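You operate a simulated robot arm through the tools that you are given. There is no shell and no other tool.

You are at the controls of a simulated robot arm. One attempt, no reset.

TASK
Test the size 29 nest on the test stand; bin it if leaky.
Fine: one of the bench's two; the red bin, or back to its spot; valve shut and clamp open after.

The check looks at the end state, three seconds after you hand in, the way a careful person would. Anything else that was tipped, shoved, dropped, spilled or broken makes it a failure.

THE ROBOT
A 7-joint arm with a two-finger parallel gripper, fixed in place. Base frame: the origin is at the foot of the arm, x ahead of it, y to its left, z up; the work surface is at about z = 0. Readings come in mm, rad, newtons and seconds.
With the tool pointing down near the work surface it reaches from about 240 to 620 mm from the base axis. Its first joint turns from -1.152 to 1.152 rad. Payload 2.6 kg.
Tool frame: the origin (TCP) lies between the finger pads and is the grasp point; the fingertips stand 30 mm ahead of it; z points along the fingers, y is the line along which they close. Largest opening 94 mm; finger width 28, thickness 10; the body of the gripper, 50 by 96 mm, starts 55 mm behind the TCP.
Orientation is that of the tool frame in the base frame, as a unit quaternion [w, x, y, z]. With the fingers straight down and closing along the base's y, the tool's x points along the base's -x, its y along +y and its z along -z.

THE INTERFACE
- The arm moves only by the tool drive_tool. Its argument "moves" is a list of rows, each a list of 3 entries, a list of its own where there are three numbers: the shift along the tool's x, y, z in mm, then the turn, a rotation vector about the tool's x, y, z in rad, then the finger opening in mm, from 0 to 94. In form: [[[dx, dy, dz], [wx, wy, wz], jaw], ...]. A call has 1 to 20 rows; each row shifts and turns the commanded pose from where the row before left it, along the tool's axes as they then stand. Each row takes 0.2 s and may step no farther than 50 mm and 0.15 rad from the row before; otherwise, or with a gripper value out of range, the whole call is refused. Where a pose cannot be reached the arm comes as near as it can. A force on the tool above 90 N (or 10 N above the force at the start of the call, whichever is more), or a blocked arm, ends the call early, and 0.2 s more pass. The fingers move at their own pace (about 72 mm/s each) and stop on an object; they squeeze with about 28 N. The grip force told is the motor's: it shows also when the fingers shut on nothing. Time passes only in rows, and 0.2 s behind the last, so rows that do not move let the fingers close. It gives the time, the measured TCP pose, the force on the tool (base axes), the opening and the grip force at its end, in the units of the frame above (readings bear some noise), with the torque about the TCP (base axes, N m) and any sound that the robot's microphone picked up.
- Cameras (640 x 400 px; columns grow to the right, rows downward): "scene" is fixed at [48.1, 443.1, 568.5]; the picture's right is [-0.64, -0.77, 0.00], its down [-0.41, 0.34, -0.85] and it looks along [0.65, -0.54, -0.53] (base axes); focal length 327 px, centre (320, 200). "wrist" rides on the gripper at [76, 14, -103] in the tool frame; the picture's right is [-0.18, 0.98, 0.00], its down [-0.75, -0.14, -0.64] and it looks along [-0.63, -0.12, 0.77] (tool axes); focal length 243 px, centre (320, 200). There is no depth. A picture from a camera that has moved, and an enlarged one, comes with that camera's place and axes in the base frame and with its lens.
- snapshot(camera): a new picture of that camera. The clock stands still meanwhile.
- zoom(camera, box): a new picture of the part [left, top, right, bottom] of that camera's present view, enlarged. The clock stands still meanwhile.
- hand_in(): hands the job in; it is judged then, once.

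Places have to be worked out from the pictures, the camera data and where the tool is seen. Open the gripper and draw the arm clear of the work before you hand the job in, unless the task says otherwise.

The tools are called after "Emit:" by a JSON object that holds its "method" and its "body". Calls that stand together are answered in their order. drive_tool: Moves the arm, as the interface text tells. Its arguments: {"type":"object","properties":{"moves":{"type":"array","items":{"type":"array"}}},"required":["moves"]} The other tools are called the same way: snapshot (camera) takes a picture; zoom (camera, box) takes an enlarged picture of a part of a camera's view; hand_in () hands the job in.

At the start:

```text
clock: 0.0
position: [350.6, -2.3, 319.3]
tool_rot: [0.0, -0.001, 1.0, 0.0]
force: [0.2, -0.2, 0.2]
moment: [-0.01, -0.01, -0.01]
grip_width: 94.0
gripper_force: 0.0
```

scene: 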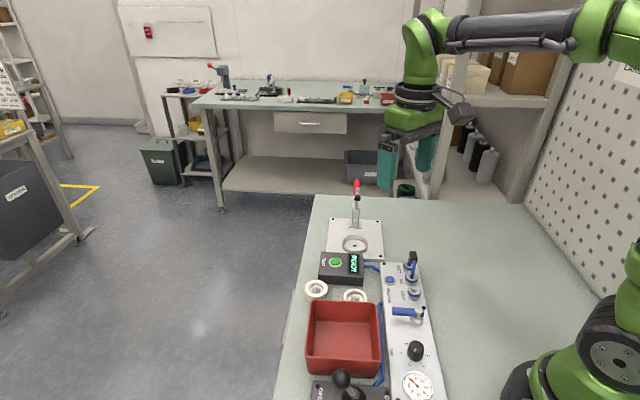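
wrist: 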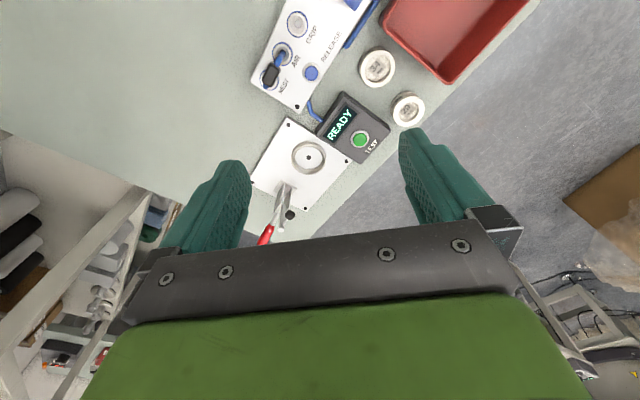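

I start by looking closely at the bench: test stand, panel, two white parts, red bin. No motion yet.

Emit:
{"method": "zoom", "body": {"camera": "scene", "box": [290, 170, 450, 270]}}

Emit:
{"method": "zoom", "body": {"camera": "scene", "box": [290, 240, 450, 340]}}

Emit:
{"method": "zoom", "body": {"camera": "scene", "box": [290, 300, 450, 400]}}

Emit:
{"method": "zoom", "body": {"camera": "wrist", "box": [240, 0, 440, 125]}}

Emit:
{"method": "zoom", "body": {"camera": "wrist", "box": [230, 100, 430, 225]}}

```text
4.00 times, centred on (370, 220) of scene
camera zoom: at [48.1, 443.1, 568.5], right [-0.64, -0.77, 0.0], down [-0.41, 0.34, -0.85], along [0.65, -0.54, -0.53], focal length 1308 px, centre (120, 120)
```

zoom: 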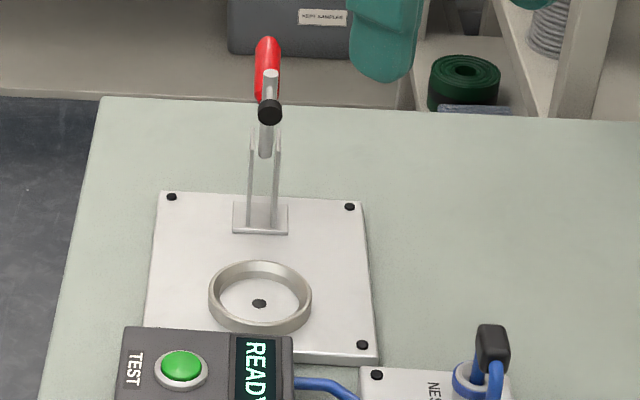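

```text
4.00 times, centred on (370, 290) of scene
camera zoom: at [48.1, 443.1, 568.5], right [-0.64, -0.77, 0.0], down [-0.41, 0.34, -0.85], along [0.65, -0.54, -0.53], focal length 1308 px, centre (120, -160)
```

zoom: 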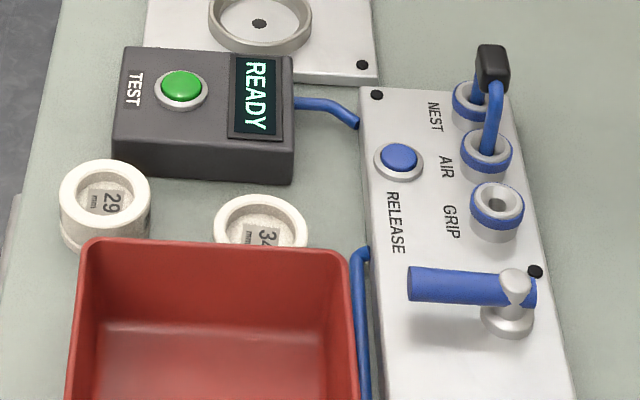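

```text
4.00 times, centred on (370, 350) of scene
camera zoom: at [48.1, 443.1, 568.5], right [-0.64, -0.77, 0.0], down [-0.41, 0.34, -0.85], along [0.65, -0.54, -0.53], focal length 1308 px, centre (120, -400)
```

zoom: 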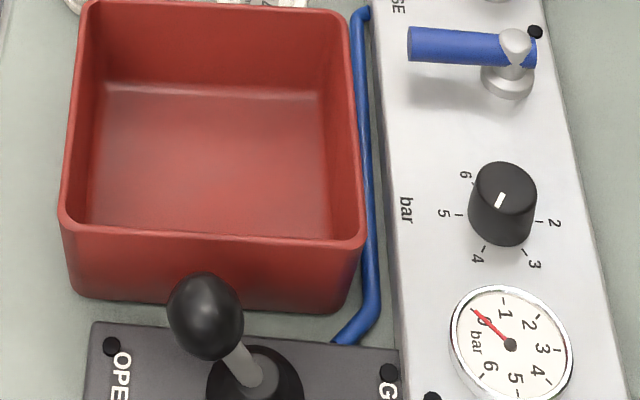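

```text
3.20 times, centred on (340, 62) of wrist
camera zoom: at [274.7, 12.4, 421.3], right [0.18, 0.98, 0.0], down [0.75, -0.14, 0.64], along [0.63, -0.12, -0.77], focal length 776 px, centre (256, 640)
```

zoom: 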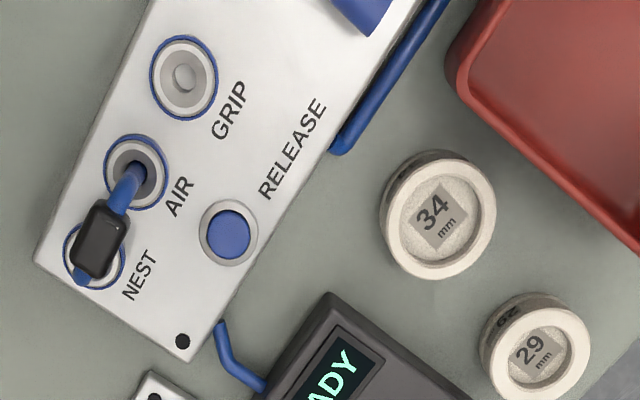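

```text
3.20 times, centred on (330, 162) of wrist
camera zoom: at [274.7, 12.4, 421.3], right [0.18, 0.98, 0.0], down [0.75, -0.14, 0.64], along [0.63, -0.12, -0.77], focal length 776 px, centre (288, 320)
```

zoom: 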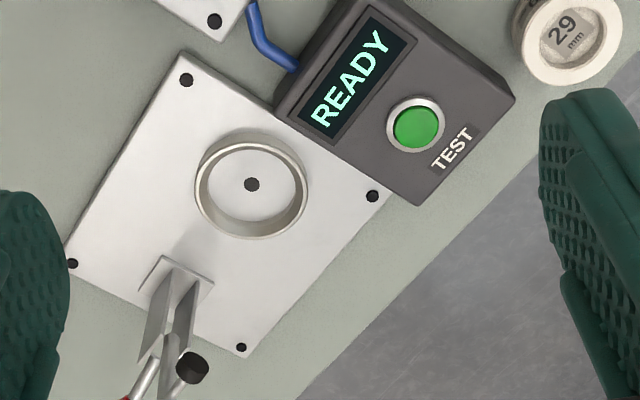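

The panel (couplers, valve, knob, gauge) runs obliquely at roughly 45° to my axes; jumper hose appears to join AIR and NEST, valve lever lies across the panel. I zoom more for details of knob, valve, clamp, and labels.

Emit:
{"method": "zoom", "body": {"camera": "scene", "box": [380, 320, 444, 360]}}

Emit:
{"method": "zoom", "body": {"camera": "scene", "box": [376, 360, 440, 400]}}

Emit:
{"method": "zoom", "body": {"camera": "scene", "box": [376, 240, 440, 280]}}

Emit:
{"method": "zoom", "body": {"camera": "scene", "box": [325, 170, 389, 210]}}

Emit:
{"method": "zoom", "body": {"camera": "wrist", "box": [250, 170, 330, 220]}}

Emit:
{"method": "zoom", "body": {"camera": "scene", "box": [300, 270, 380, 320]}}

```text
10.00 times, centred on (412, 340) of scene
camera zoom: at [48.1, 443.1, 568.5], right [-0.64, -0.77, 0.0], down [-0.41, 0.34, -0.85], along [0.65, -0.54, -0.53], focal length 3271 px, centre (-600, -1200)
```

zoom: 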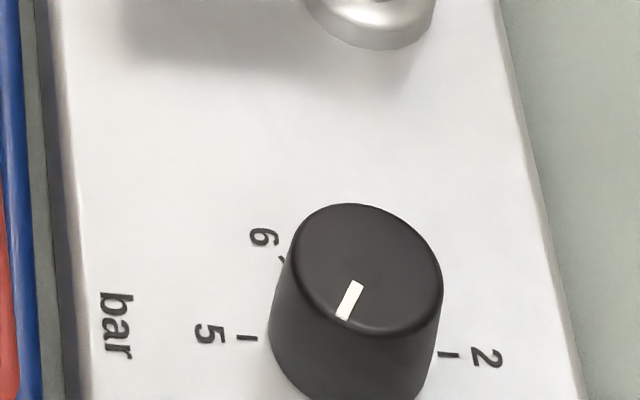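

```text
10.00 times, centred on (408, 380) of scene
camera zoom: at [48.1, 443.1, 568.5], right [-0.64, -0.77, 0.0], down [-0.41, 0.34, -0.85], along [0.65, -0.54, -0.53], focal length 3271 px, centre (-560, -1600)
```

zoom: 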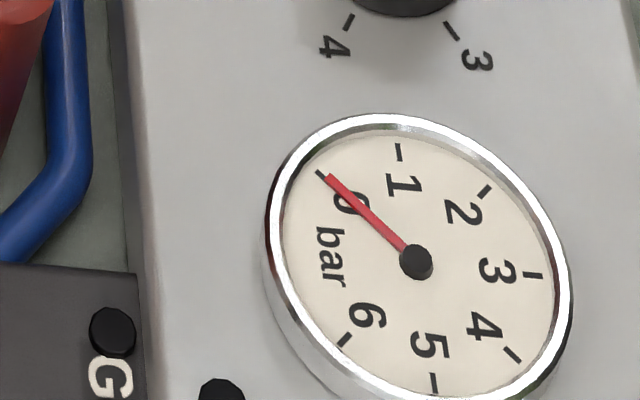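

```text
10.00 times, centred on (408, 260) of scene
camera zoom: at [48.1, 443.1, 568.5], right [-0.64, -0.77, 0.0], down [-0.41, 0.34, -0.85], along [0.65, -0.54, -0.53], focal length 3271 px, centre (-560, -400)
```

zoom: 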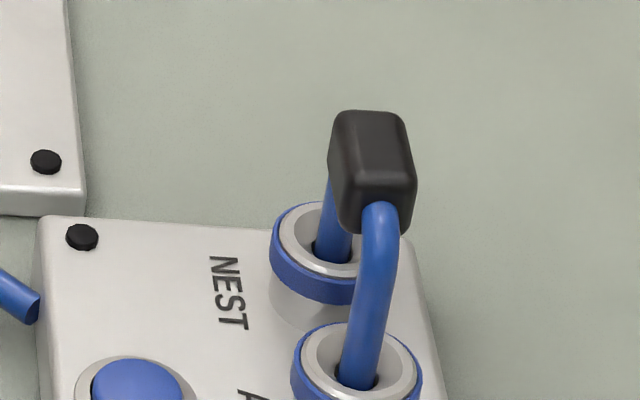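

```text
10.00 times, centred on (357, 190) of scene
camera zoom: at [48.1, 443.1, 568.5], right [-0.64, -0.77, 0.0], down [-0.41, 0.34, -0.85], along [0.65, -0.54, -0.53], focal length 3271 px, centre (-50, 300)
```

zoom: 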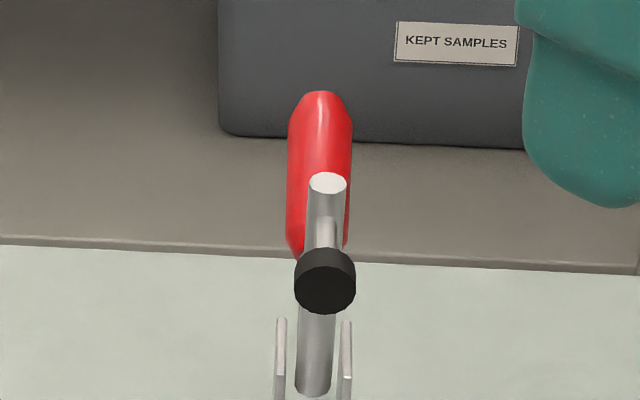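

```text
8.00 times, centred on (290, 195) of wrist
camera zoom: at [274.7, 12.4, 421.3], right [0.18, 0.98, 0.0], down [0.75, -0.14, 0.64], along [0.63, -0.12, -0.77], focal length 1941 px, centre (560, 240)
```

zoom: 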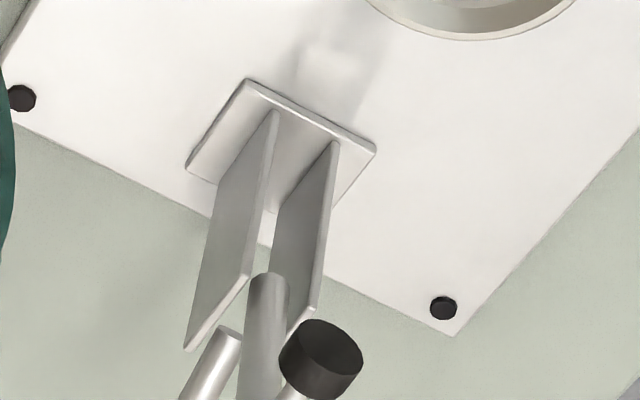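

```text
8.00 times, centred on (340, 295) of scene
camera zoom: at [48.1, 443.1, 568.5], right [-0.64, -0.77, 0.0], down [-0.41, 0.34, -0.85], along [0.65, -0.54, -0.53], focal length 2617 px, centre (160, -560)
```

zoom: 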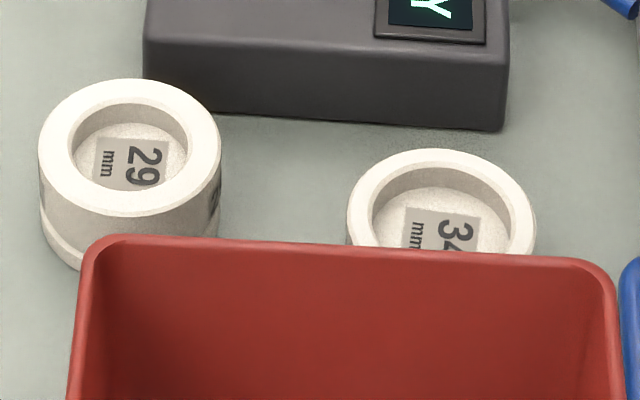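

Regulator knob points at about 4, gauge reads 0, the jumper joins NEST and AIR, and the clamp is open (arm raised, red handle leaning back). I move the wrist camera to the side of the stand to see the clamp in profile.

Emit:
{"method": "drive_tool", "body": {"moves": [[[-20, -31.3, 20], [0, 0, 0], 94], [[-20, -31.3, 20], [0, 0, 0], 94], [[-20, -31.3, 20], [0, 0, 0], 94], [[-20, -31.3, 20], [0, 0, 0], 94], [[-20, -31.3, 20], [0, 0, 0], 94], [[-20, -31.3, 20], [0, 0, 0], 94], [[0, 0, 0], [0, 0, -0.131], 94], [[0, 0, 0], [0, 0, -0.131], 94], [[0, 0, 0], [0, 0, -0.131], 94], [[0, 0, 0], [0, 0, -0.131], 94], [[0, 0, 0], [0, 0, -0.131], 94], [[0, 0, 0], [0, 0, -0.131], 94]]}}

Emit:
{"method": "snapshot", "body": {"camera": "wrist"}}

Emit:
{"method": "snapshot", "body": {"camera": "scene"}}

```text
clock: 2.6
position: [471.7, -190.4, 199.2]
tool_rot: [0.0, -0.384, 0.923, 0.0]
force: [-0.1, 0.1, 0.4]
moment: [0.0, -0.02, 0.01]
grip_width: 94.1
gripper_force: 0.0
```

```text
taken
camera wrist: at [407.2, -233.8, 301.2], right [-0.57, 0.82, 0.0], down [0.63, 0.44, 0.64], along [0.53, 0.36, -0.77], focal length 243 px, centre (320, 200)
```

wrist: 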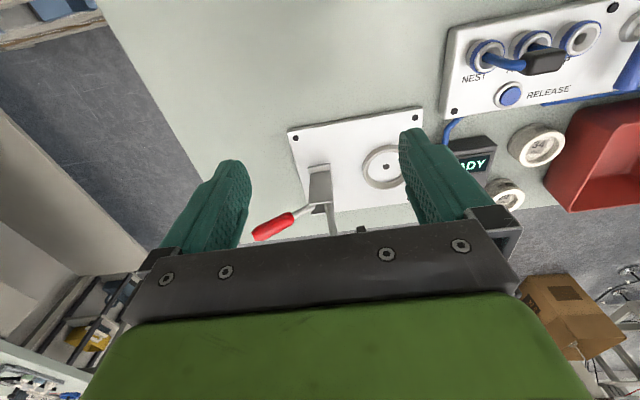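

```text
taken
```

scene: 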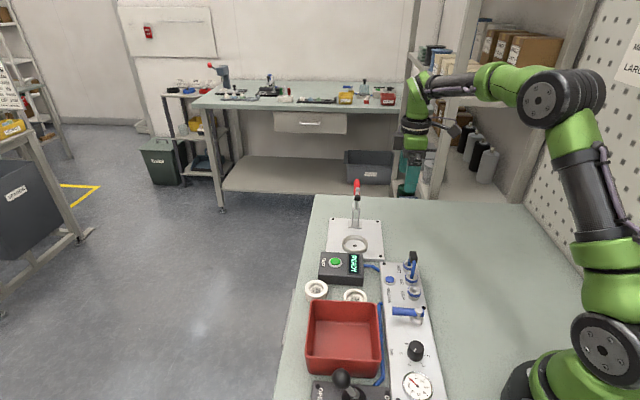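

The clamp is in view in profile: handle leaning back and up. Zooming for its geometry.

Emit:
{"method": "zoom", "body": {"camera": "wrist", "box": [240, 130, 400, 230]}}

Emit:
{"method": "zoom", "body": {"camera": "wrist", "box": [440, 0, 640, 125]}}

Emit:
{"method": "zoom", "body": {"camera": "wrist", "box": [440, 100, 600, 200]}}

```text
4.00 times, centred on (320, 180) of wrist
camera zoom: at [407.2, -233.8, 301.2], right [-0.57, 0.82, 0.0], down [0.63, 0.44, 0.64], along [0.53, 0.36, -0.77], focal length 970 px, centre (320, 280)
```

zoom: 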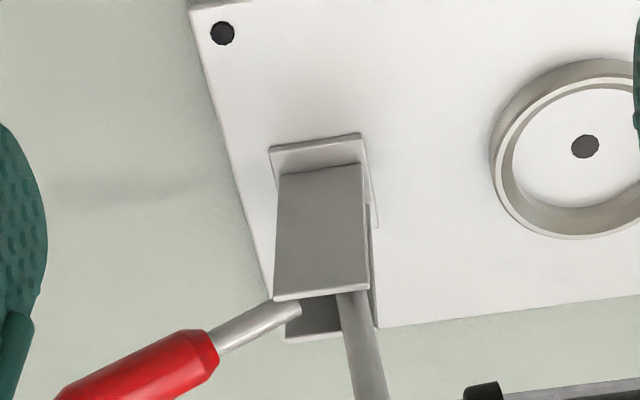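

```text
3.20 times, centred on (540, 62) of wrist
camera zoom: at [407.2, -233.8, 301.2], right [-0.57, 0.82, 0.0], down [0.63, 0.44, 0.64], along [0.53, 0.36, -0.77], focal length 776 px, centre (-384, 640)
```

zoom: 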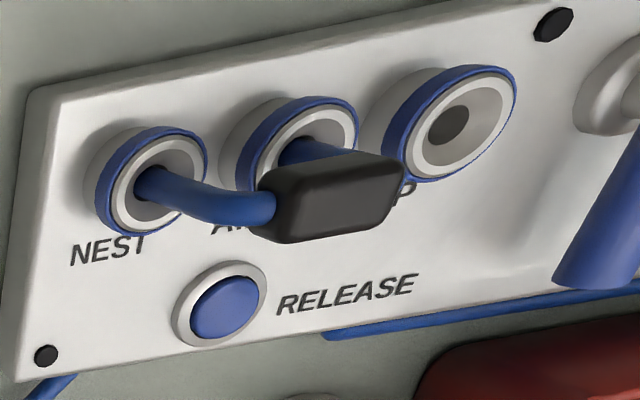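

```text
4.00 times, centred on (520, 150) of wrist
camera zoom: at [407.2, -233.8, 301.2], right [-0.57, 0.82, 0.0], down [0.63, 0.44, 0.64], along [0.53, 0.36, -0.77], focal length 970 px, centre (-480, 400)
```

zoom: 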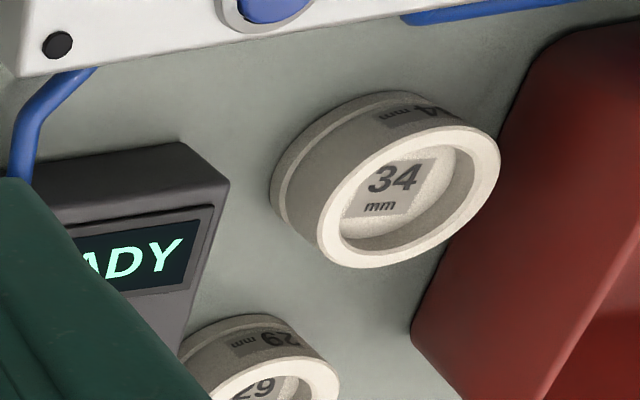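

Handle tip triangulates to about (625, -178, 110), red base of handle (592, -146, 88), cup centre (504, -55). I raise the tool 70 mm to see the clamp's foot and arm without the gripper hiding it.

Emit:
{"method": "drive_tool", "body": {"moves": [[[0, 0, -35], [0, 0, 0], 94], [[0, 0, -35], [0, 0, 0], 94], [[0, 0, 0], [0, 0, 0], 94]]}}

Emit:
{"method": "zoom", "body": {"camera": "wrist", "box": [240, 110, 400, 210]}}

Emit:
{"method": "snapshot", "body": {"camera": "wrist"}}

```text
clock: 3.4
position: [472.2, -189.3, 269.7]
tool_rot: [0.0, -0.383, 0.924, -0.001]
force: [-0.3, 1.1, -0.6]
moment: [0.01, 0.0, 0.01]
grip_width: 94.2
gripper_force: 0.0
```

```text
4.00 times, centred on (320, 160) of wrist
camera zoom: at [407.9, -232.6, 371.4], right [-0.57, 0.82, 0.0], down [0.63, 0.43, 0.64], along [0.53, 0.36, -0.77], focal length 970 px, centre (320, 360)
```

zoom: 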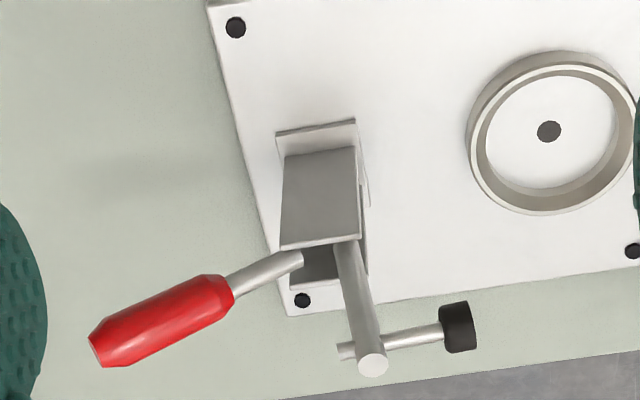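

```text
taken
camera wrist: at [407.9, -232.6, 371.4], right [-0.57, 0.82, 0.0], down [0.63, 0.43, 0.64], along [0.53, 0.36, -0.77], focal length 243 px, centre (320, 200)
```

wrist: 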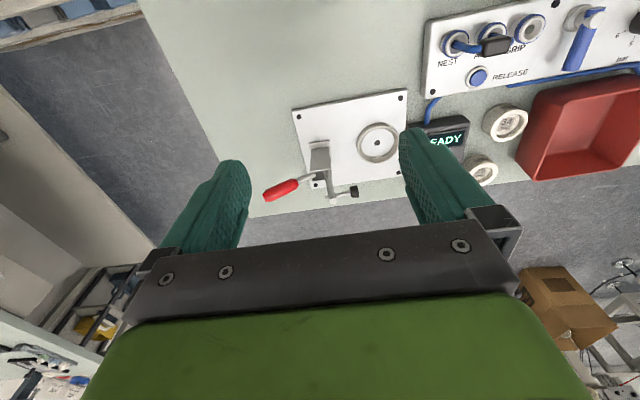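

Clear profile: arm is upright with a horizontal spindle and black foot toward the cup, handle leaning back; closing means swinging the handle up and toward the cup. Now I rotate back and view the parts, test box and bin from above.

Emit:
{"method": "drive_tool", "body": {"moves": [[[0, 0, 0], [0, 0, 0.131], 94], [[0, 0, 0], [0, 0, 0.131], 94], [[0, 0, 0], [0, 0, 0.131], 94], [[0, 0, 0], [0, 0, 0.131], 94], [[0, 0, 0], [0, 0, 0.131], 94], [[0, 0, 0], [0, 0, 0.131], 94], [[13.2, 47, 5], [0, 0, 0], 94], [[13.2, 47, 5], [0, 0, 0], 94], [[13.2, 47, 5], [0, 0, 0], 94], [[13.2, 47, 5], [0, 0, 0], 94], [[13.2, 47, 5], [0, 0, 0], 94], [[0, 0, 0], [0, 0, 0], 94]]}}

Emit:
{"method": "snapshot", "body": {"camera": "wrist"}}

Emit:
{"method": "zoom", "body": {"camera": "wrist", "box": [280, 0, 480, 125]}}

Emit:
{"method": "zoom", "body": {"camera": "wrist", "box": [200, 80, 400, 205]}}

```text
clock: 6.0
position: [405.3, 45.1, 245.5]
tool_rot: [0.0, 0.0, 1.0, 0.0]
force: [0.8, -0.3, -0.9]
moment: [0.01, -0.02, 0.02]
grip_width: 94.1
gripper_force: 0.0
```

```text
taken
camera wrist: at [328.5, 59.5, 347.3], right [0.18, 0.98, 0.0], down [0.75, -0.14, 0.64], along [0.63, -0.12, -0.77], focal length 243 px, centre (320, 200)
```

wrist: 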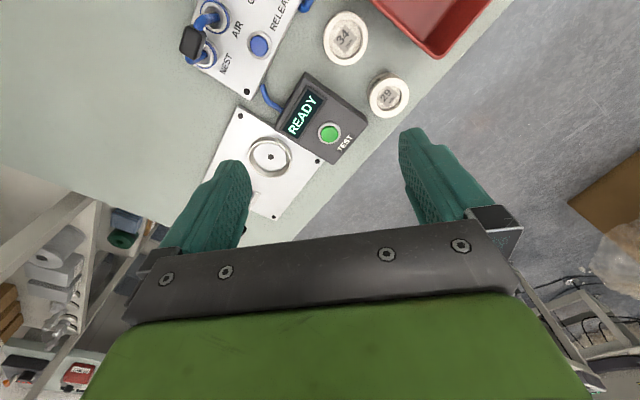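

```text
3.20 times, centred on (380, 62) of wrist
camera zoom: at [328.5, 59.5, 347.3], right [0.18, 0.98, 0.0], down [0.75, -0.14, 0.64], along [0.63, -0.12, -0.77], focal length 776 px, centre (128, 640)
```

zoom: 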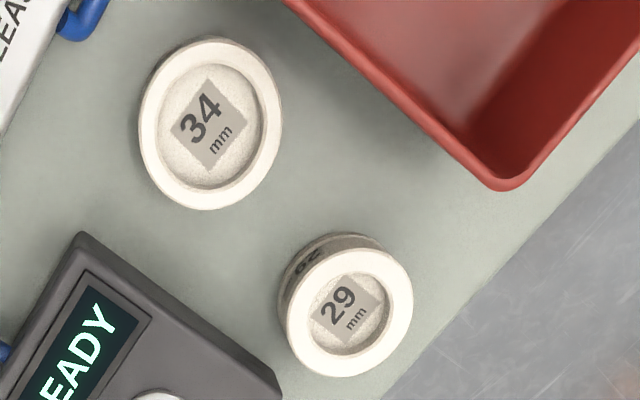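

```text
3.20 times, centred on (300, 142) of wrist
camera zoom: at [328.5, 59.5, 347.3], right [0.18, 0.98, 0.0], down [0.75, -0.14, 0.64], along [0.63, -0.12, -0.77], focal length 776 px, centre (384, 384)
```

zoom: 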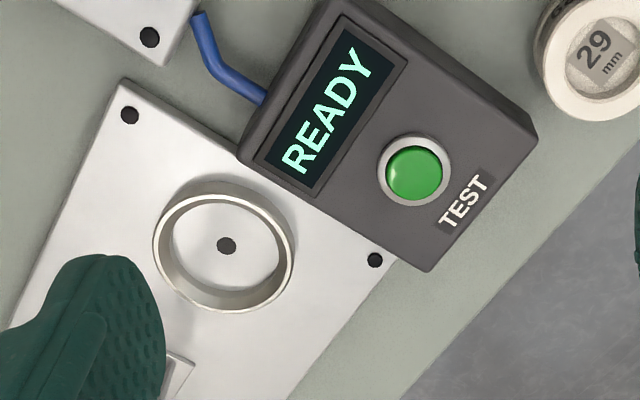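

Cup centre works out at about (505.5, -52.5) with floor z≈10; TEST button about (476, 46, 28); part 29 about (442, 129), ~51 mm diameter, ~22 mm tall. Now I look at the valve, couplers and the rest of the panel from above.

Emit:
{"method": "drive_tool", "body": {"moves": [[[32.4, -14.8, 5], [0, 0, 0], 94], [[32.4, -14.8, 5], [0, 0, 0], 94], [[32.4, -14.8, 5], [0, 0, 0], 94], [[32.4, -14.8, 5], [0, 0, 0], 94], [[0, 0, 0], [0, 0, 0], 94]]}}

Emit:
{"method": "snapshot", "body": {"camera": "wrist"}}

Emit:
{"method": "zoom", "body": {"camera": "wrist", "box": [260, 0, 460, 125]}}

```text
clock: 7.2
position: [274.3, -13.4, 225.7]
tool_rot: [0.0, 0.001, 1.0, 0.001]
force: [0.5, -0.9, 0.6]
moment: [0.03, 0.02, 0.01]
grip_width: 93.8
gripper_force: 0.1
```

```text
taken
camera wrist: at [198.7, 0.0, 326.9], right [0.18, 0.98, 0.0], down [0.75, -0.14, 0.64], along [0.63, -0.12, -0.77], focal length 243 px, centre (320, 200)
```

wrist: 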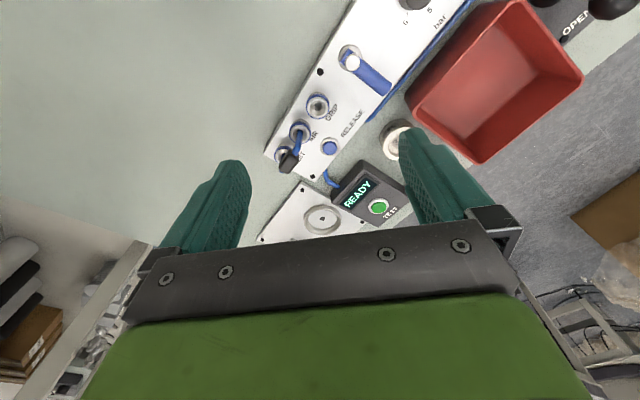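

```text
3.20 times, centred on (360, 62) of wrist
camera zoom: at [198.7, 0.0, 326.9], right [0.18, 0.98, 0.0], down [0.75, -0.14, 0.64], along [0.63, -0.12, -0.77], focal length 776 px, centre (192, 640)
```

zoom: 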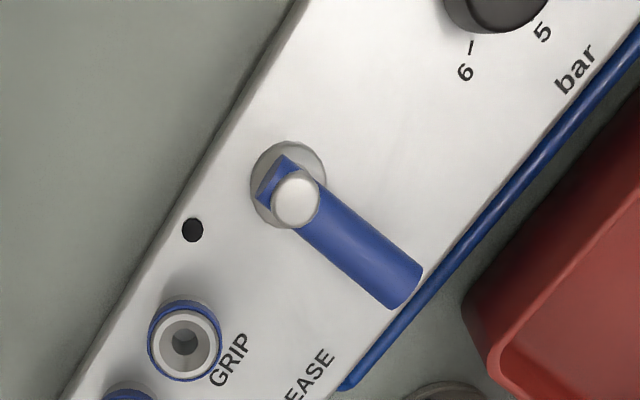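

The valve lever lies across the panel (shut), axis z≈40, pivot about (257, 24), end about (290, 59). Next I go above part 29 with the tool yawed -45° so the fingers close across the stand/panel line, opening to 68 mm, and check alignment.

Emit:
{"method": "drive_tool", "body": {"moves": [[[-33.5, 28.5, 10], [0, 0, 0], 94], [[-33.5, 28.5, 10], [0, 0, 0], 94], [[-33.5, 28.5, 10], [0, 0, 0], 94], [[-33.5, 28.5, 10], [0, 0, 0], 94], [[-33.5, 28.5, 10], [0, 0, 0], 94], [[0, 0, 0], [0, 0, 0.1317], 80], [[0, 0, 0], [0, 0, 0.1317], 68], [[0, 0, 0], [0, 0, 0.1317], 68], [[0, 0, 0], [0, 0, 0.1317], 68], [[0, 0, 0], [0, 0, 0.1317], 68], [[0, 0, 0], [0, 0, 0.1317], 68], [[0, 0, 0], [0, 0, 0], 68]]}}

Emit:
{"method": "snapshot", "body": {"camera": "wrist"}}

Emit:
{"method": "zoom", "body": {"camera": "wrist", "box": [240, 50, 400, 150]}}

```text
clock: 9.8
position: [443.1, 129.2, 174.8]
tool_rot: [0.0, 0.385, 0.923, 0.0]
force: [0.0, -0.2, -0.1]
moment: [0.0, -0.01, 0.0]
grip_width: 68.0
gripper_force: 0.0
```

```text
taken
camera wrist: at [399.2, 193.2, 276.6], right [0.83, 0.56, 0.0], down [0.43, -0.64, 0.64], along [0.36, -0.53, -0.77], focal length 243 px, centre (320, 200)
```

wrist: 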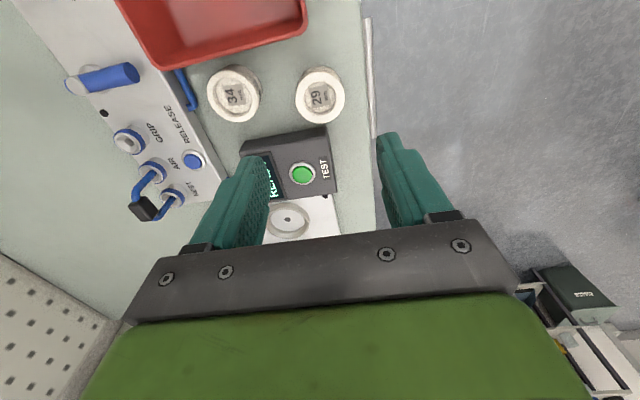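

```text
4.00 times, centred on (320, 100) of wrist
camera zoom: at [399.2, 193.2, 276.6], right [0.83, 0.56, 0.0], down [0.43, -0.64, 0.64], along [0.36, -0.53, -0.77], focal length 970 px, centre (320, 600)
```

zoom: 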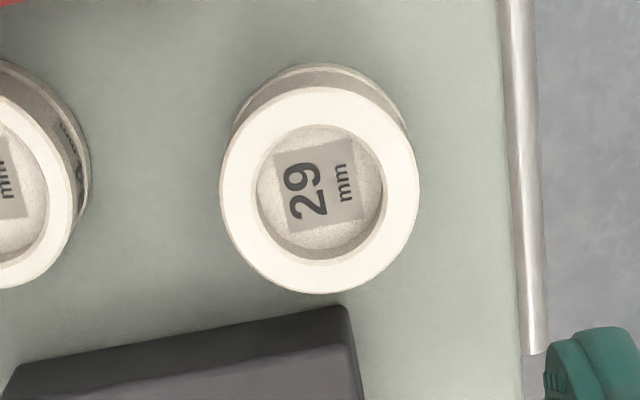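

Part 29 sits centred on the tool axis within ~2 mm (top z≈25). I shift 2 mm forward, descend so fingertips are ~14 mm above the table, then close on the upper part of the nest.

Emit:
{"method": "drive_tool", "body": {"moves": [[[-2, 0, 30], [0, 0, 0], 66], [[0, 0, 35], [0, 0, 0], 66], [[0, 0, 35], [0, 0, 0], 66], [[0, 0, 20], [0, 0, 0], 66], [[0, 0, 10.3], [0, 0, 0], 66], [[0, 0, 0], [0, 0, 0], 66]]}}

Emit:
{"method": "snapshot", "body": {"camera": "wrist"}}

Emit:
{"method": "zoom", "body": {"camera": "scene", "box": [270, 230, 398, 310]}}

```text
clock: 11.2
position: [445.1, 126.6, 44.4]
tool_rot: [0.0, 0.386, 0.923, 0.0]
force: [0.1, -0.1, 0.3]
moment: [0.01, -0.02, 0.05]
grip_width: 66.2
gripper_force: 0.0
```

```text
taken
camera wrist: at [400.5, 191.4, 146.3], right [0.83, 0.56, 0.0], down [0.43, -0.63, 0.64], along [0.36, -0.53, -0.77], focal length 243 px, centre (320, 200)
```

wrist: 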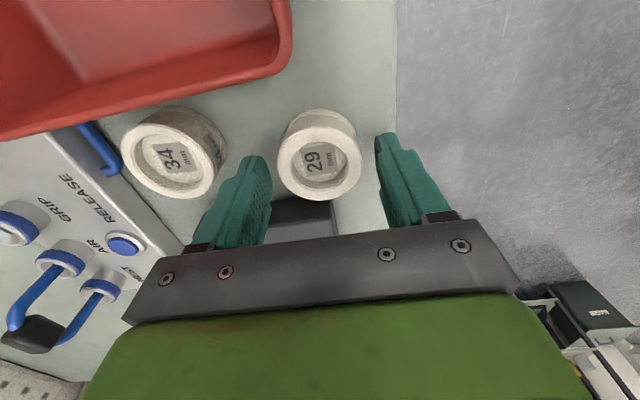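

```text
5.00 times, centred on (334, 270) of scene
camera zoom: at [48.1, 443.1, 568.5], right [-0.64, -0.77, 0.0], down [-0.41, 0.34, -0.85], along [0.65, -0.54, -0.53], focal length 1636 px, centre (250, -150)
```

zoom: 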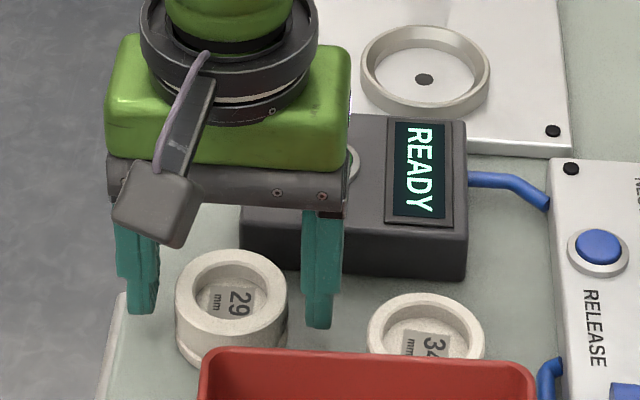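

The fingers straddle part 29, tips well placed. I close on it and lift a little.

Emit:
{"method": "drive_tool", "body": {"moves": [[[0, 0, 0], [0, 0, 0], 44], [[0, 0, 0], [0, 0, 0], 44], [[0, 0, 0], [0, 0, 0], 44], [[0, 0, 0], [0, 0, 0], 44]]}}

Emit:
{"method": "snapshot", "body": {"camera": "wrist"}}

```text
clock: 12.2
position: [444.0, 126.5, 46.0]
tool_rot: [0.0, 0.385, 0.923, 0.001]
force: [0.2, -0.4, 0.5]
moment: [-0.02, -0.03, -0.03]
grip_width: 49.1
gripper_force: 27.5
```

```text
taken
camera wrist: at [400.6, 191.3, 146.7], right [0.83, 0.56, 0.0], down [0.43, -0.63, 0.64], along [0.36, -0.53, -0.77], focal length 243 px, centre (320, 200)
```

wrist: 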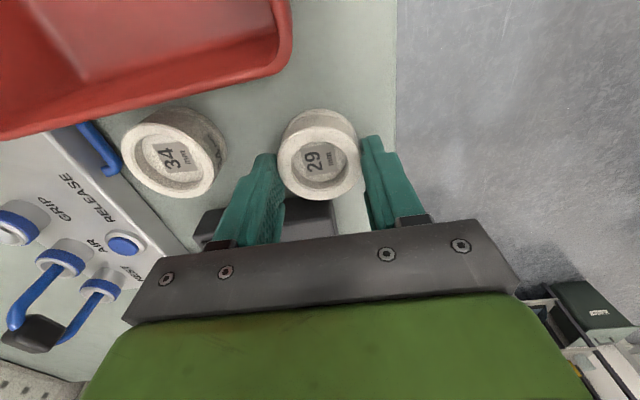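

Gripped at 49 mm with 27.5 N. I zoom to measure where the part's centre sits relative to the tool axis, before lifting.

Emit:
{"method": "zoom", "body": {"camera": "wrist", "box": [256, 100, 384, 180]}}

Emit:
{"method": "zoom", "body": {"camera": "wrist", "box": [256, 130, 384, 210]}}

```text
5.00 times, centred on (320, 140) of wrist
camera zoom: at [400.6, 191.3, 146.7], right [0.83, 0.56, 0.0], down [0.43, -0.63, 0.64], along [0.36, -0.53, -0.77], focal length 1213 px, centre (320, 500)
```

zoom: 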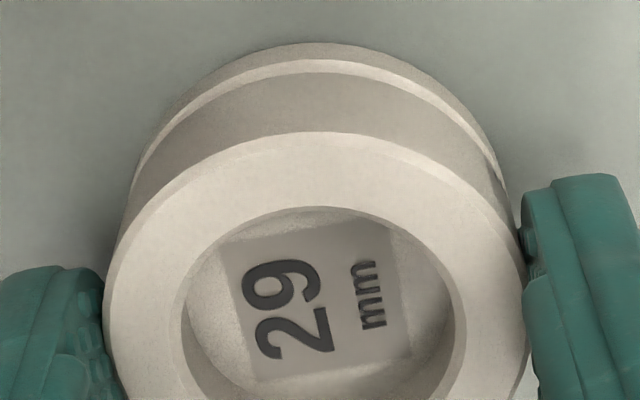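

```text
5.00 times, centred on (320, 170) of wrist
camera zoom: at [400.6, 191.3, 146.7], right [0.83, 0.56, 0.0], down [0.43, -0.63, 0.64], along [0.36, -0.53, -0.77], focal length 1213 px, centre (320, 350)
```

zoom: 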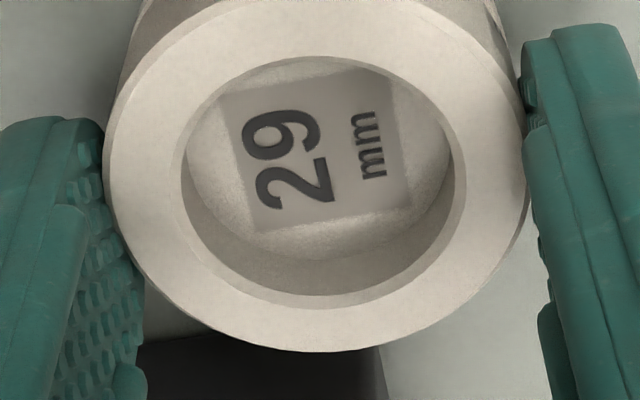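

Part top is ~16 mm below the TCP and its centre ~1.6 mm toward the camera side of the tool axis. I lift it and carry it over the stand at a safe height, approaching from the panel side away from the clamp.

Emit:
{"method": "drive_tool", "body": {"moves": [[[0, 0, -10], [0, 0, 0], 44], [[0, 0, -35], [0, 0, 0], 44], [[0, 0, -40], [0, 0, 0], 44], [[0, 0, -30], [0, 0, 0], 44], [[-40, -20.6, 0], [0, 0, 0], 44], [[-42, -20.6, 0], [0, 0, 0], 44], [[-42, -20.6, 0], [0, 0, 0], 44], [[-30, -20.6, 0], [0, 0, 0], 44], [[0, 0, 0], [0, 0, 0], 44]]}}

Emit:
{"method": "snapshot", "body": {"camera": "wrist"}}

Emit:
{"method": "zoom", "body": {"camera": "scene", "box": [270, 150, 430, 250]}}

```text
clock: 14.2
position: [494.7, -40.0, 159.6]
tool_rot: [0.0, 0.385, 0.923, 0.0]
force: [-0.2, -0.5, -0.9]
moment: [0.02, -0.02, -0.01]
grip_width: 44.1
gripper_force: 0.0
```

```text
taken
camera wrist: at [450.9, 24.6, 260.6], right [0.83, 0.56, 0.0], down [0.43, -0.63, 0.64], along [0.36, -0.53, -0.77], focal length 243 px, centre (320, 200)
```

wrist: 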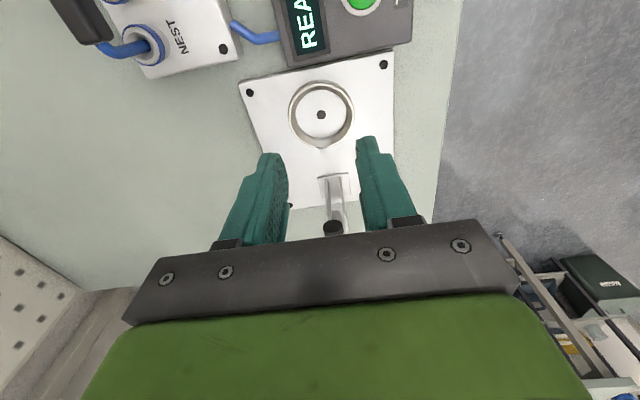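

```text
4.00 times, centred on (350, 200) of scene
camera zoom: at [48.1, 443.0, 568.5], right [-0.64, -0.77, 0.0], down [-0.41, 0.34, -0.85], along [0.65, -0.54, -0.53], focal length 1308 px, centre (200, 200)
```

zoom: 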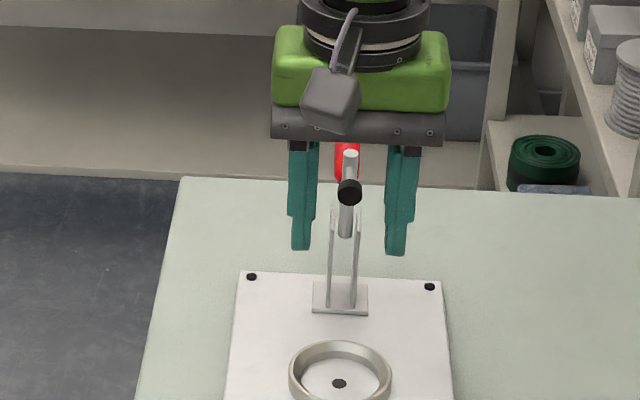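

The fingers have closed to 44 mm with no force: the part slipped out. I look where it is now.

Emit:
{"method": "snapshot", "body": {"camera": "scene"}}

Emit:
{"method": "zoom", "body": {"camera": "scene", "box": [290, 240, 418, 320]}}

```text
taken
```

scene: 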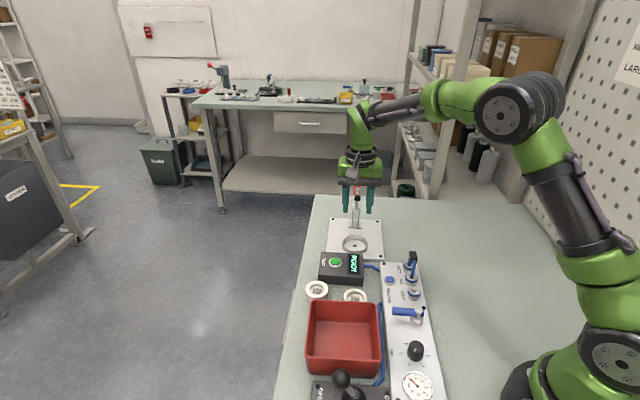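

```text
5.00 times, centred on (354, 280) of scene
camera zoom: at [48.1, 443.0, 568.5], right [-0.64, -0.77, 0.0], down [-0.41, 0.34, -0.85], along [0.65, -0.54, -0.53], focal length 1636 px, centre (150, -200)
```

zoom: 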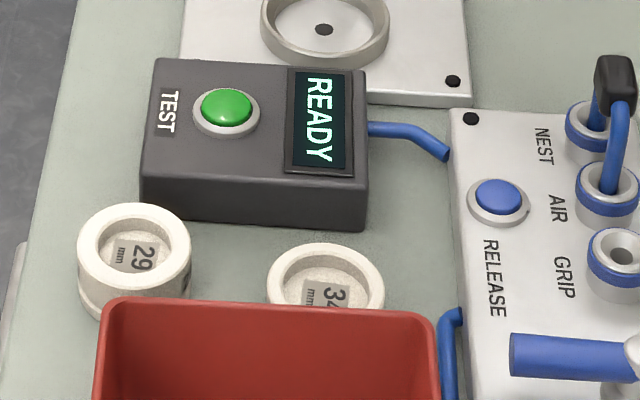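

Part 29 is still upright on its spot – it slid out of the shallow grip right at the start of the lift. While I'm over the stand I measure the cup ring carefully to see how deep I may grip.

Emit:
{"method": "zoom", "body": {"camera": "wrist", "box": [272, 70, 368, 130]}}

Emit:
{"method": "zoom", "body": {"camera": "wrist", "box": [272, 105, 368, 165]}}

Emit:
{"method": "zoom", "body": {"camera": "scene", "box": [323, 225, 387, 265]}}

Emit:
{"method": "zoom", "body": {"camera": "scene", "box": [298, 272, 362, 312]}}

```text
6.67 times, centred on (320, 100) of wrist
camera zoom: at [450.9, 24.6, 260.6], right [0.83, 0.56, 0.0], down [0.43, -0.63, 0.64], along [0.36, -0.53, -0.77], focal length 1618 px, centre (320, 867)
```

zoom: 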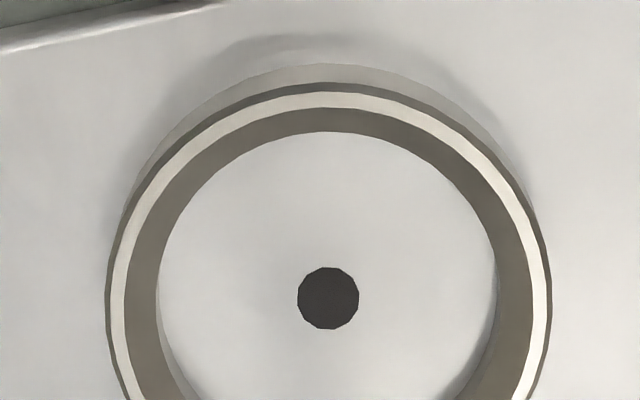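

```text
6.67 times, centred on (320, 135) of wrist
camera zoom: at [450.9, 24.6, 260.6], right [0.83, 0.56, 0.0], down [0.43, -0.63, 0.64], along [0.36, -0.53, -0.77], focal length 1618 px, centre (320, 633)
```

zoom: 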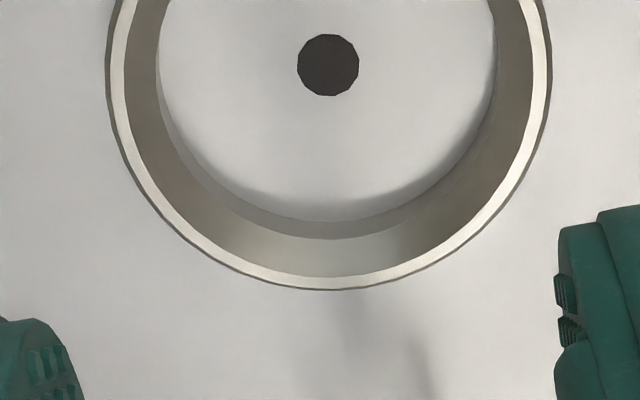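

```text
10.00 times, centred on (355, 245) of scene
camera zoom: at [48.1, 443.0, 568.5], right [-0.64, -0.77, 0.0], down [-0.41, 0.34, -0.85], along [0.65, -0.54, -0.53], focal length 3271 px, centre (-30, -250)
```

zoom: 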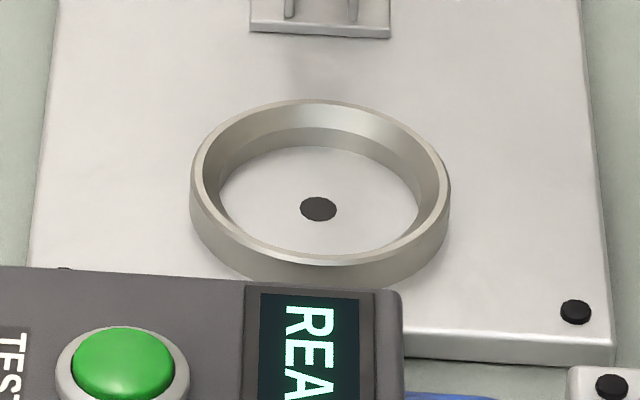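

```text
10.00 times, centred on (330, 292) of scene
camera zoom: at [48.1, 443.0, 568.5], right [-0.64, -0.77, 0.0], down [-0.41, 0.34, -0.85], along [0.65, -0.54, -0.53], focal length 3271 px, centre (220, -720)
```

zoom: 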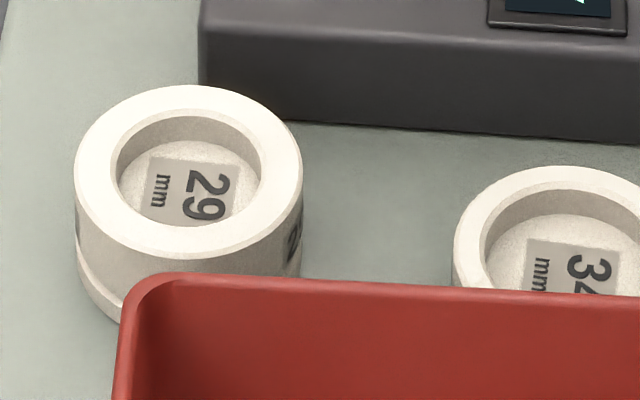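

The cup has a funnel: bore ≈53 mm, ring top z≈19.5, floor ≈9.8, centre (505.2, -52.8) – a guide, so a grip ~3–4 mm deeper is possible. I go back above the part, recentre by 1.6 mm and descend to fingertips ≈10 mm above the table.

Emit:
{"method": "drive_tool", "body": {"moves": [[[38.9, 20.6, 0], [0, 0, 0], 66], [[38.9, 20.6, 0], [0, 0, 0], 66], [[38.9, 20.6, 0], [0, 0, 0], 66], [[38.9, 20.6, 0], [0, 0, 0], 66], [[0, 0, 40], [0, 0, 0], 66], [[0, 0, 40], [0, 0, 0], 66], [[0, 0, 20], [0, 0, 0], 66], [[0, 0, 10], [0, 0, 0], 66], [[0, 0, 9.5], [0, 0, 0], 66], [[0, 0, 0], [0, 0, 0], 66]]}}

Emit:
{"method": "zoom", "body": {"camera": "wrist", "box": [240, 110, 400, 210]}}

Emit:
{"method": "zoom", "body": {"camera": "scene", "box": [280, 250, 376, 310]}}

```text
clock: 16.4
position: [443.6, 129.1, 40.1]
tool_rot: [0.0, 0.385, 0.923, 0.0]
force: [0.6, 0.1, 0.2]
moment: [-0.02, 0.01, -0.03]
grip_width: 66.0
gripper_force: 0.1
```

```text
4.00 times, centred on (320, 160) of wrist
camera zoom: at [398.9, 192.6, 140.9], right [0.83, 0.56, 0.0], down [0.43, -0.63, 0.64], along [0.36, -0.53, -0.77], focal length 970 px, centre (320, 360)
```

zoom: 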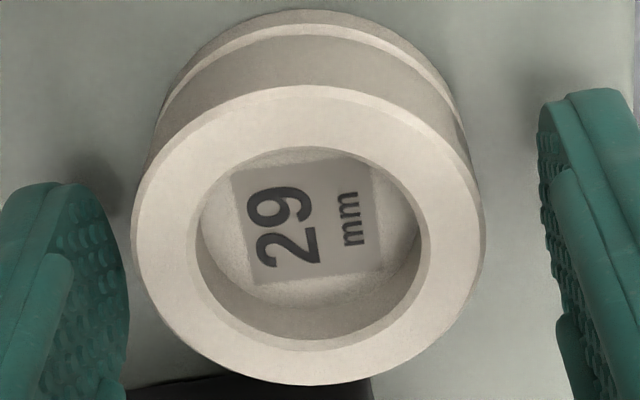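

```text
6.67 times, centred on (328, 280) of scene
camera zoom: at [48.1, 443.1, 568.5], right [-0.64, -0.77, 0.0], down [-0.41, 0.34, -0.85], along [0.65, -0.54, -0.53], focal length 2181 px, centre (267, -333)
```

zoom: 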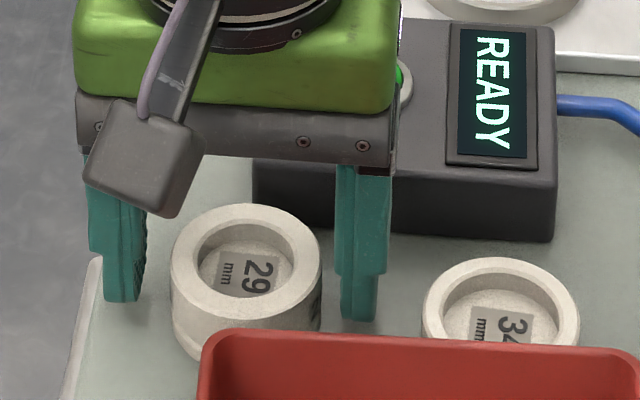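

Part is 1.8 mm to the left of the tool axis and 17 mm of overlap is available. I centre on it, close with a lower jaw target, and lift only 6 mm slowly to test the hold.

Emit:
{"method": "drive_tool", "body": {"moves": [[[0, -1.8, 1], [0, 0, 0], 66], [[0, 0, 0], [0, 0, 0], 50], [[0, 0, 0], [0, 0, 0], 30], [[0, 0, 0], [0, 0, 0], 30], [[0, 0, 0], [0, 0, 0], 30], [[0, 0, -1.5], [0, 0, 0], 30], [[0, 0, -1.5], [0, 0, 0], 30], [[0, 0, -1.5], [0, 0, 0], 30], [[0, 0, -1.5], [0, 0, 0], 30], [[0, 0, 0], [0, 0, 0], 30]]}}

Emit:
{"method": "zoom", "body": {"camera": "wrist", "box": [240, 110, 400, 210]}}

Emit:
{"method": "zoom", "body": {"camera": "scene", "box": [280, 250, 376, 310]}}

```text
clock: 18.6
position: [442.1, 128.0, 45.0]
tool_rot: [0.0, 0.385, 0.923, 0.0]
force: [0.4, -0.5, 0.2]
moment: [-0.01, 0.0, -0.03]
grip_width: 49.2
gripper_force: 28.0
```

```text
4.00 times, centred on (320, 160) of wrist
camera zoom: at [398.1, 191.7, 146.4], right [0.83, 0.56, 0.0], down [0.43, -0.63, 0.64], along [0.36, -0.53, -0.77], focal length 970 px, centre (320, 360)
```

zoom: 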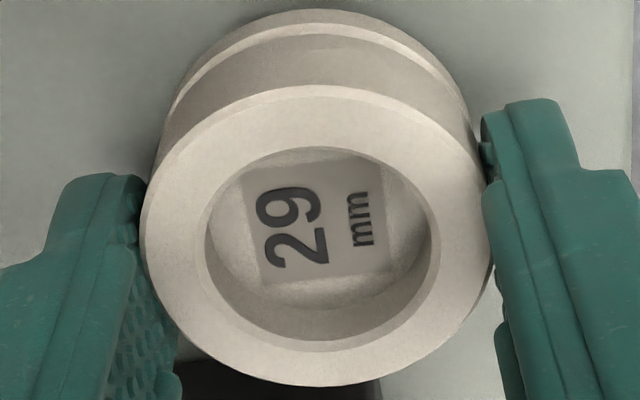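

```text
6.67 times, centred on (328, 280) of scene
camera zoom: at [48.1, 443.1, 568.5], right [-0.64, -0.77, 0.0], down [-0.41, 0.34, -0.85], along [0.65, -0.54, -0.53], focal length 2181 px, centre (267, -333)
```

zoom: 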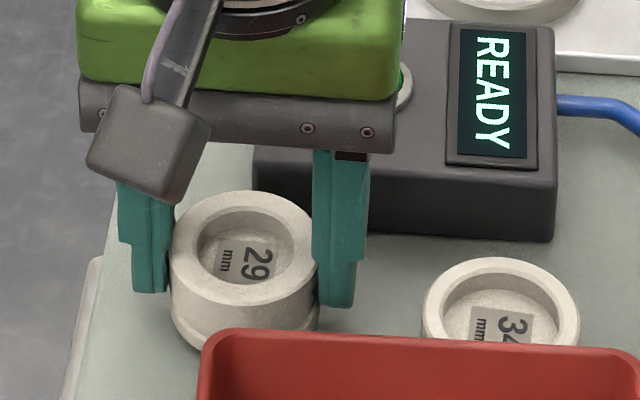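

The part is held: it rose with the gripper (49.2 mm, 28 N). I continue lifting smoothly and check the hold again.

Emit:
{"method": "drive_tool", "body": {"moves": [[[0, 0, -3], [0, 0, 0], 30], [[0, 0, -6], [0, 0, 0], 30], [[0, 0, -10], [0, 0, 0], 30], [[0, 0, -13], [0, 0, 0], 30], [[0, 0, -13], [0, 0, 0], 30], [[0, 0, -10], [0, 0, 0], 30], [[0, 0, -6], [0, 0, 0], 30], [[0, 0, -3], [0, 0, 0], 30], [[0, 0, 0], [0, 0, 0], 30]]}}

Emit:
{"method": "zoom", "body": {"camera": "wrist", "box": [240, 110, 400, 210]}}

```text
clock: 20.6
position: [442.7, 127.3, 108.5]
tool_rot: [0.0, 0.385, 0.923, 0.001]
force: [0.0, 0.5, -0.9]
moment: [-0.03, 0.0, 0.0]
grip_width: 48.9
gripper_force: 28.1
```

```text
4.00 times, centred on (320, 160) of wrist
camera zoom: at [397.9, 191.2, 210.6], right [0.83, 0.56, 0.0], down [0.43, -0.63, 0.64], along [0.36, -0.53, -0.77], focal length 970 px, centre (320, 360)
```

zoom: 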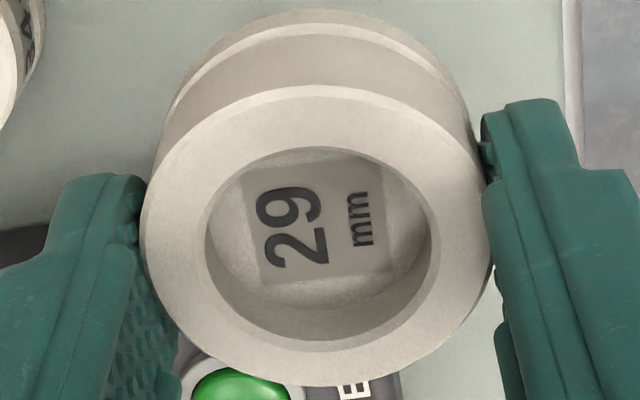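

The part is firmly held and unmoved in the grip. I carry it smoothly over to the cup, coming from the panel side.

Emit:
{"method": "drive_tool", "body": {"moves": [[[-9, -4.3, 0], [0, 0, 0], 30], [[-18.1, -8.5, 0], [0, 0, 0], 30], [[-27.1, -12.8, 0], [0, 0, 0], 30], [[-31.7, -14.9, 0], [0, 0, 0], 30], [[-31.7, -14.9, 0], [0, 0, 0], 30], [[-27.1, -12.8, 0], [0, 0, 0], 30], [[-18.1, -8.5, 0], [0, 0, 0], 30], [[-11.1, -5.3, 0], [0, 0, 0], 30], [[0, 0, 0], [0, 0, 0], 30]]}}

Emit:
{"method": "snapshot", "body": {"camera": "wrist"}}

Emit:
{"method": "zoom", "body": {"camera": "scene", "box": [290, 160, 434, 250]}}

```text
clock: 22.6
position: [506.2, -54.9, 108.7]
tool_rot: [0.0, 0.385, 0.923, 0.0]
force: [-0.2, 0.2, 0.0]
moment: [0.01, -0.05, -0.02]
grip_width: 49.1
gripper_force: 28.2
```

```text
taken
camera wrist: at [462.4, 9.4, 210.7], right [0.83, 0.56, 0.0], down [0.43, -0.63, 0.64], along [0.36, -0.53, -0.77], focal length 243 px, centre (320, 200)
```

wrist: 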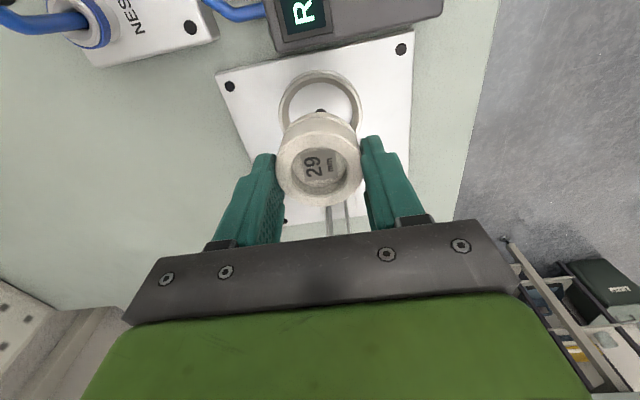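

```text
4.44 times, centred on (362, 205) of scene
camera zoom: at [48.1, 443.1, 568.5], right [-0.64, -0.77, 0.0], down [-0.41, 0.34, -0.85], along [0.65, -0.54, -0.53], focal length 1454 px, centre (133, 178)
```

zoom: 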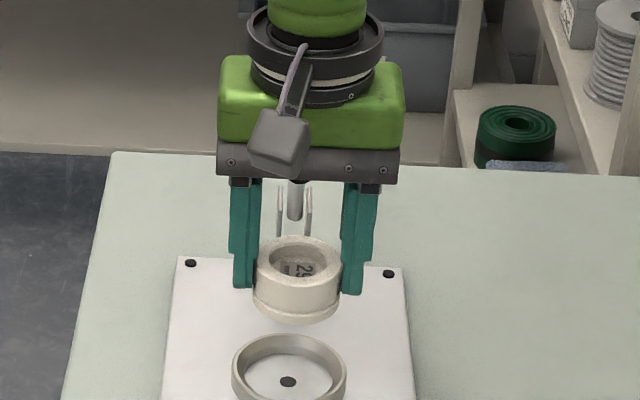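

Part hangs above the cup. I zoom to check alignment of the ring relative to the part before lowering.

Emit:
{"method": "zoom", "body": {"camera": "wrist", "box": [256, 60, 384, 140]}}

Emit:
{"method": "zoom", "body": {"camera": "wrist", "box": [256, 140, 384, 220]}}

```text
5.00 times, centred on (320, 100) of wrist
camera zoom: at [462.4, 9.4, 210.7], right [0.83, 0.56, 0.0], down [0.43, -0.63, 0.64], along [0.36, -0.53, -0.77], focal length 1213 px, centre (320, 700)
```

zoom: 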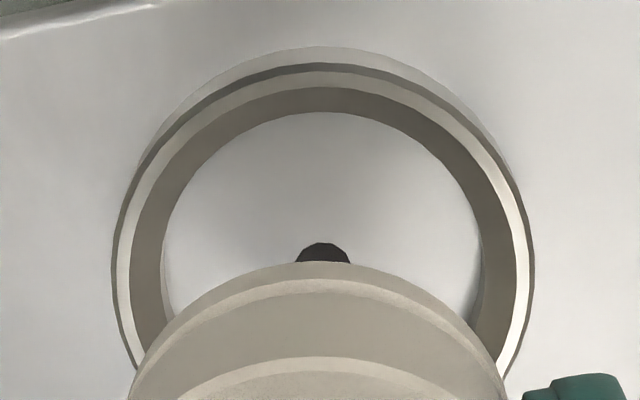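

```text
5.00 times, centred on (320, 180) of wrist
camera zoom: at [462.4, 9.4, 210.7], right [0.83, 0.56, 0.0], down [0.43, -0.63, 0.64], along [0.36, -0.53, -0.77], focal length 1213 px, centre (320, 300)
```

zoom: 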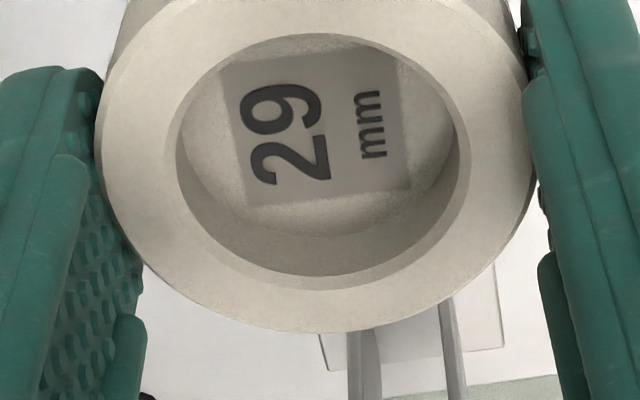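

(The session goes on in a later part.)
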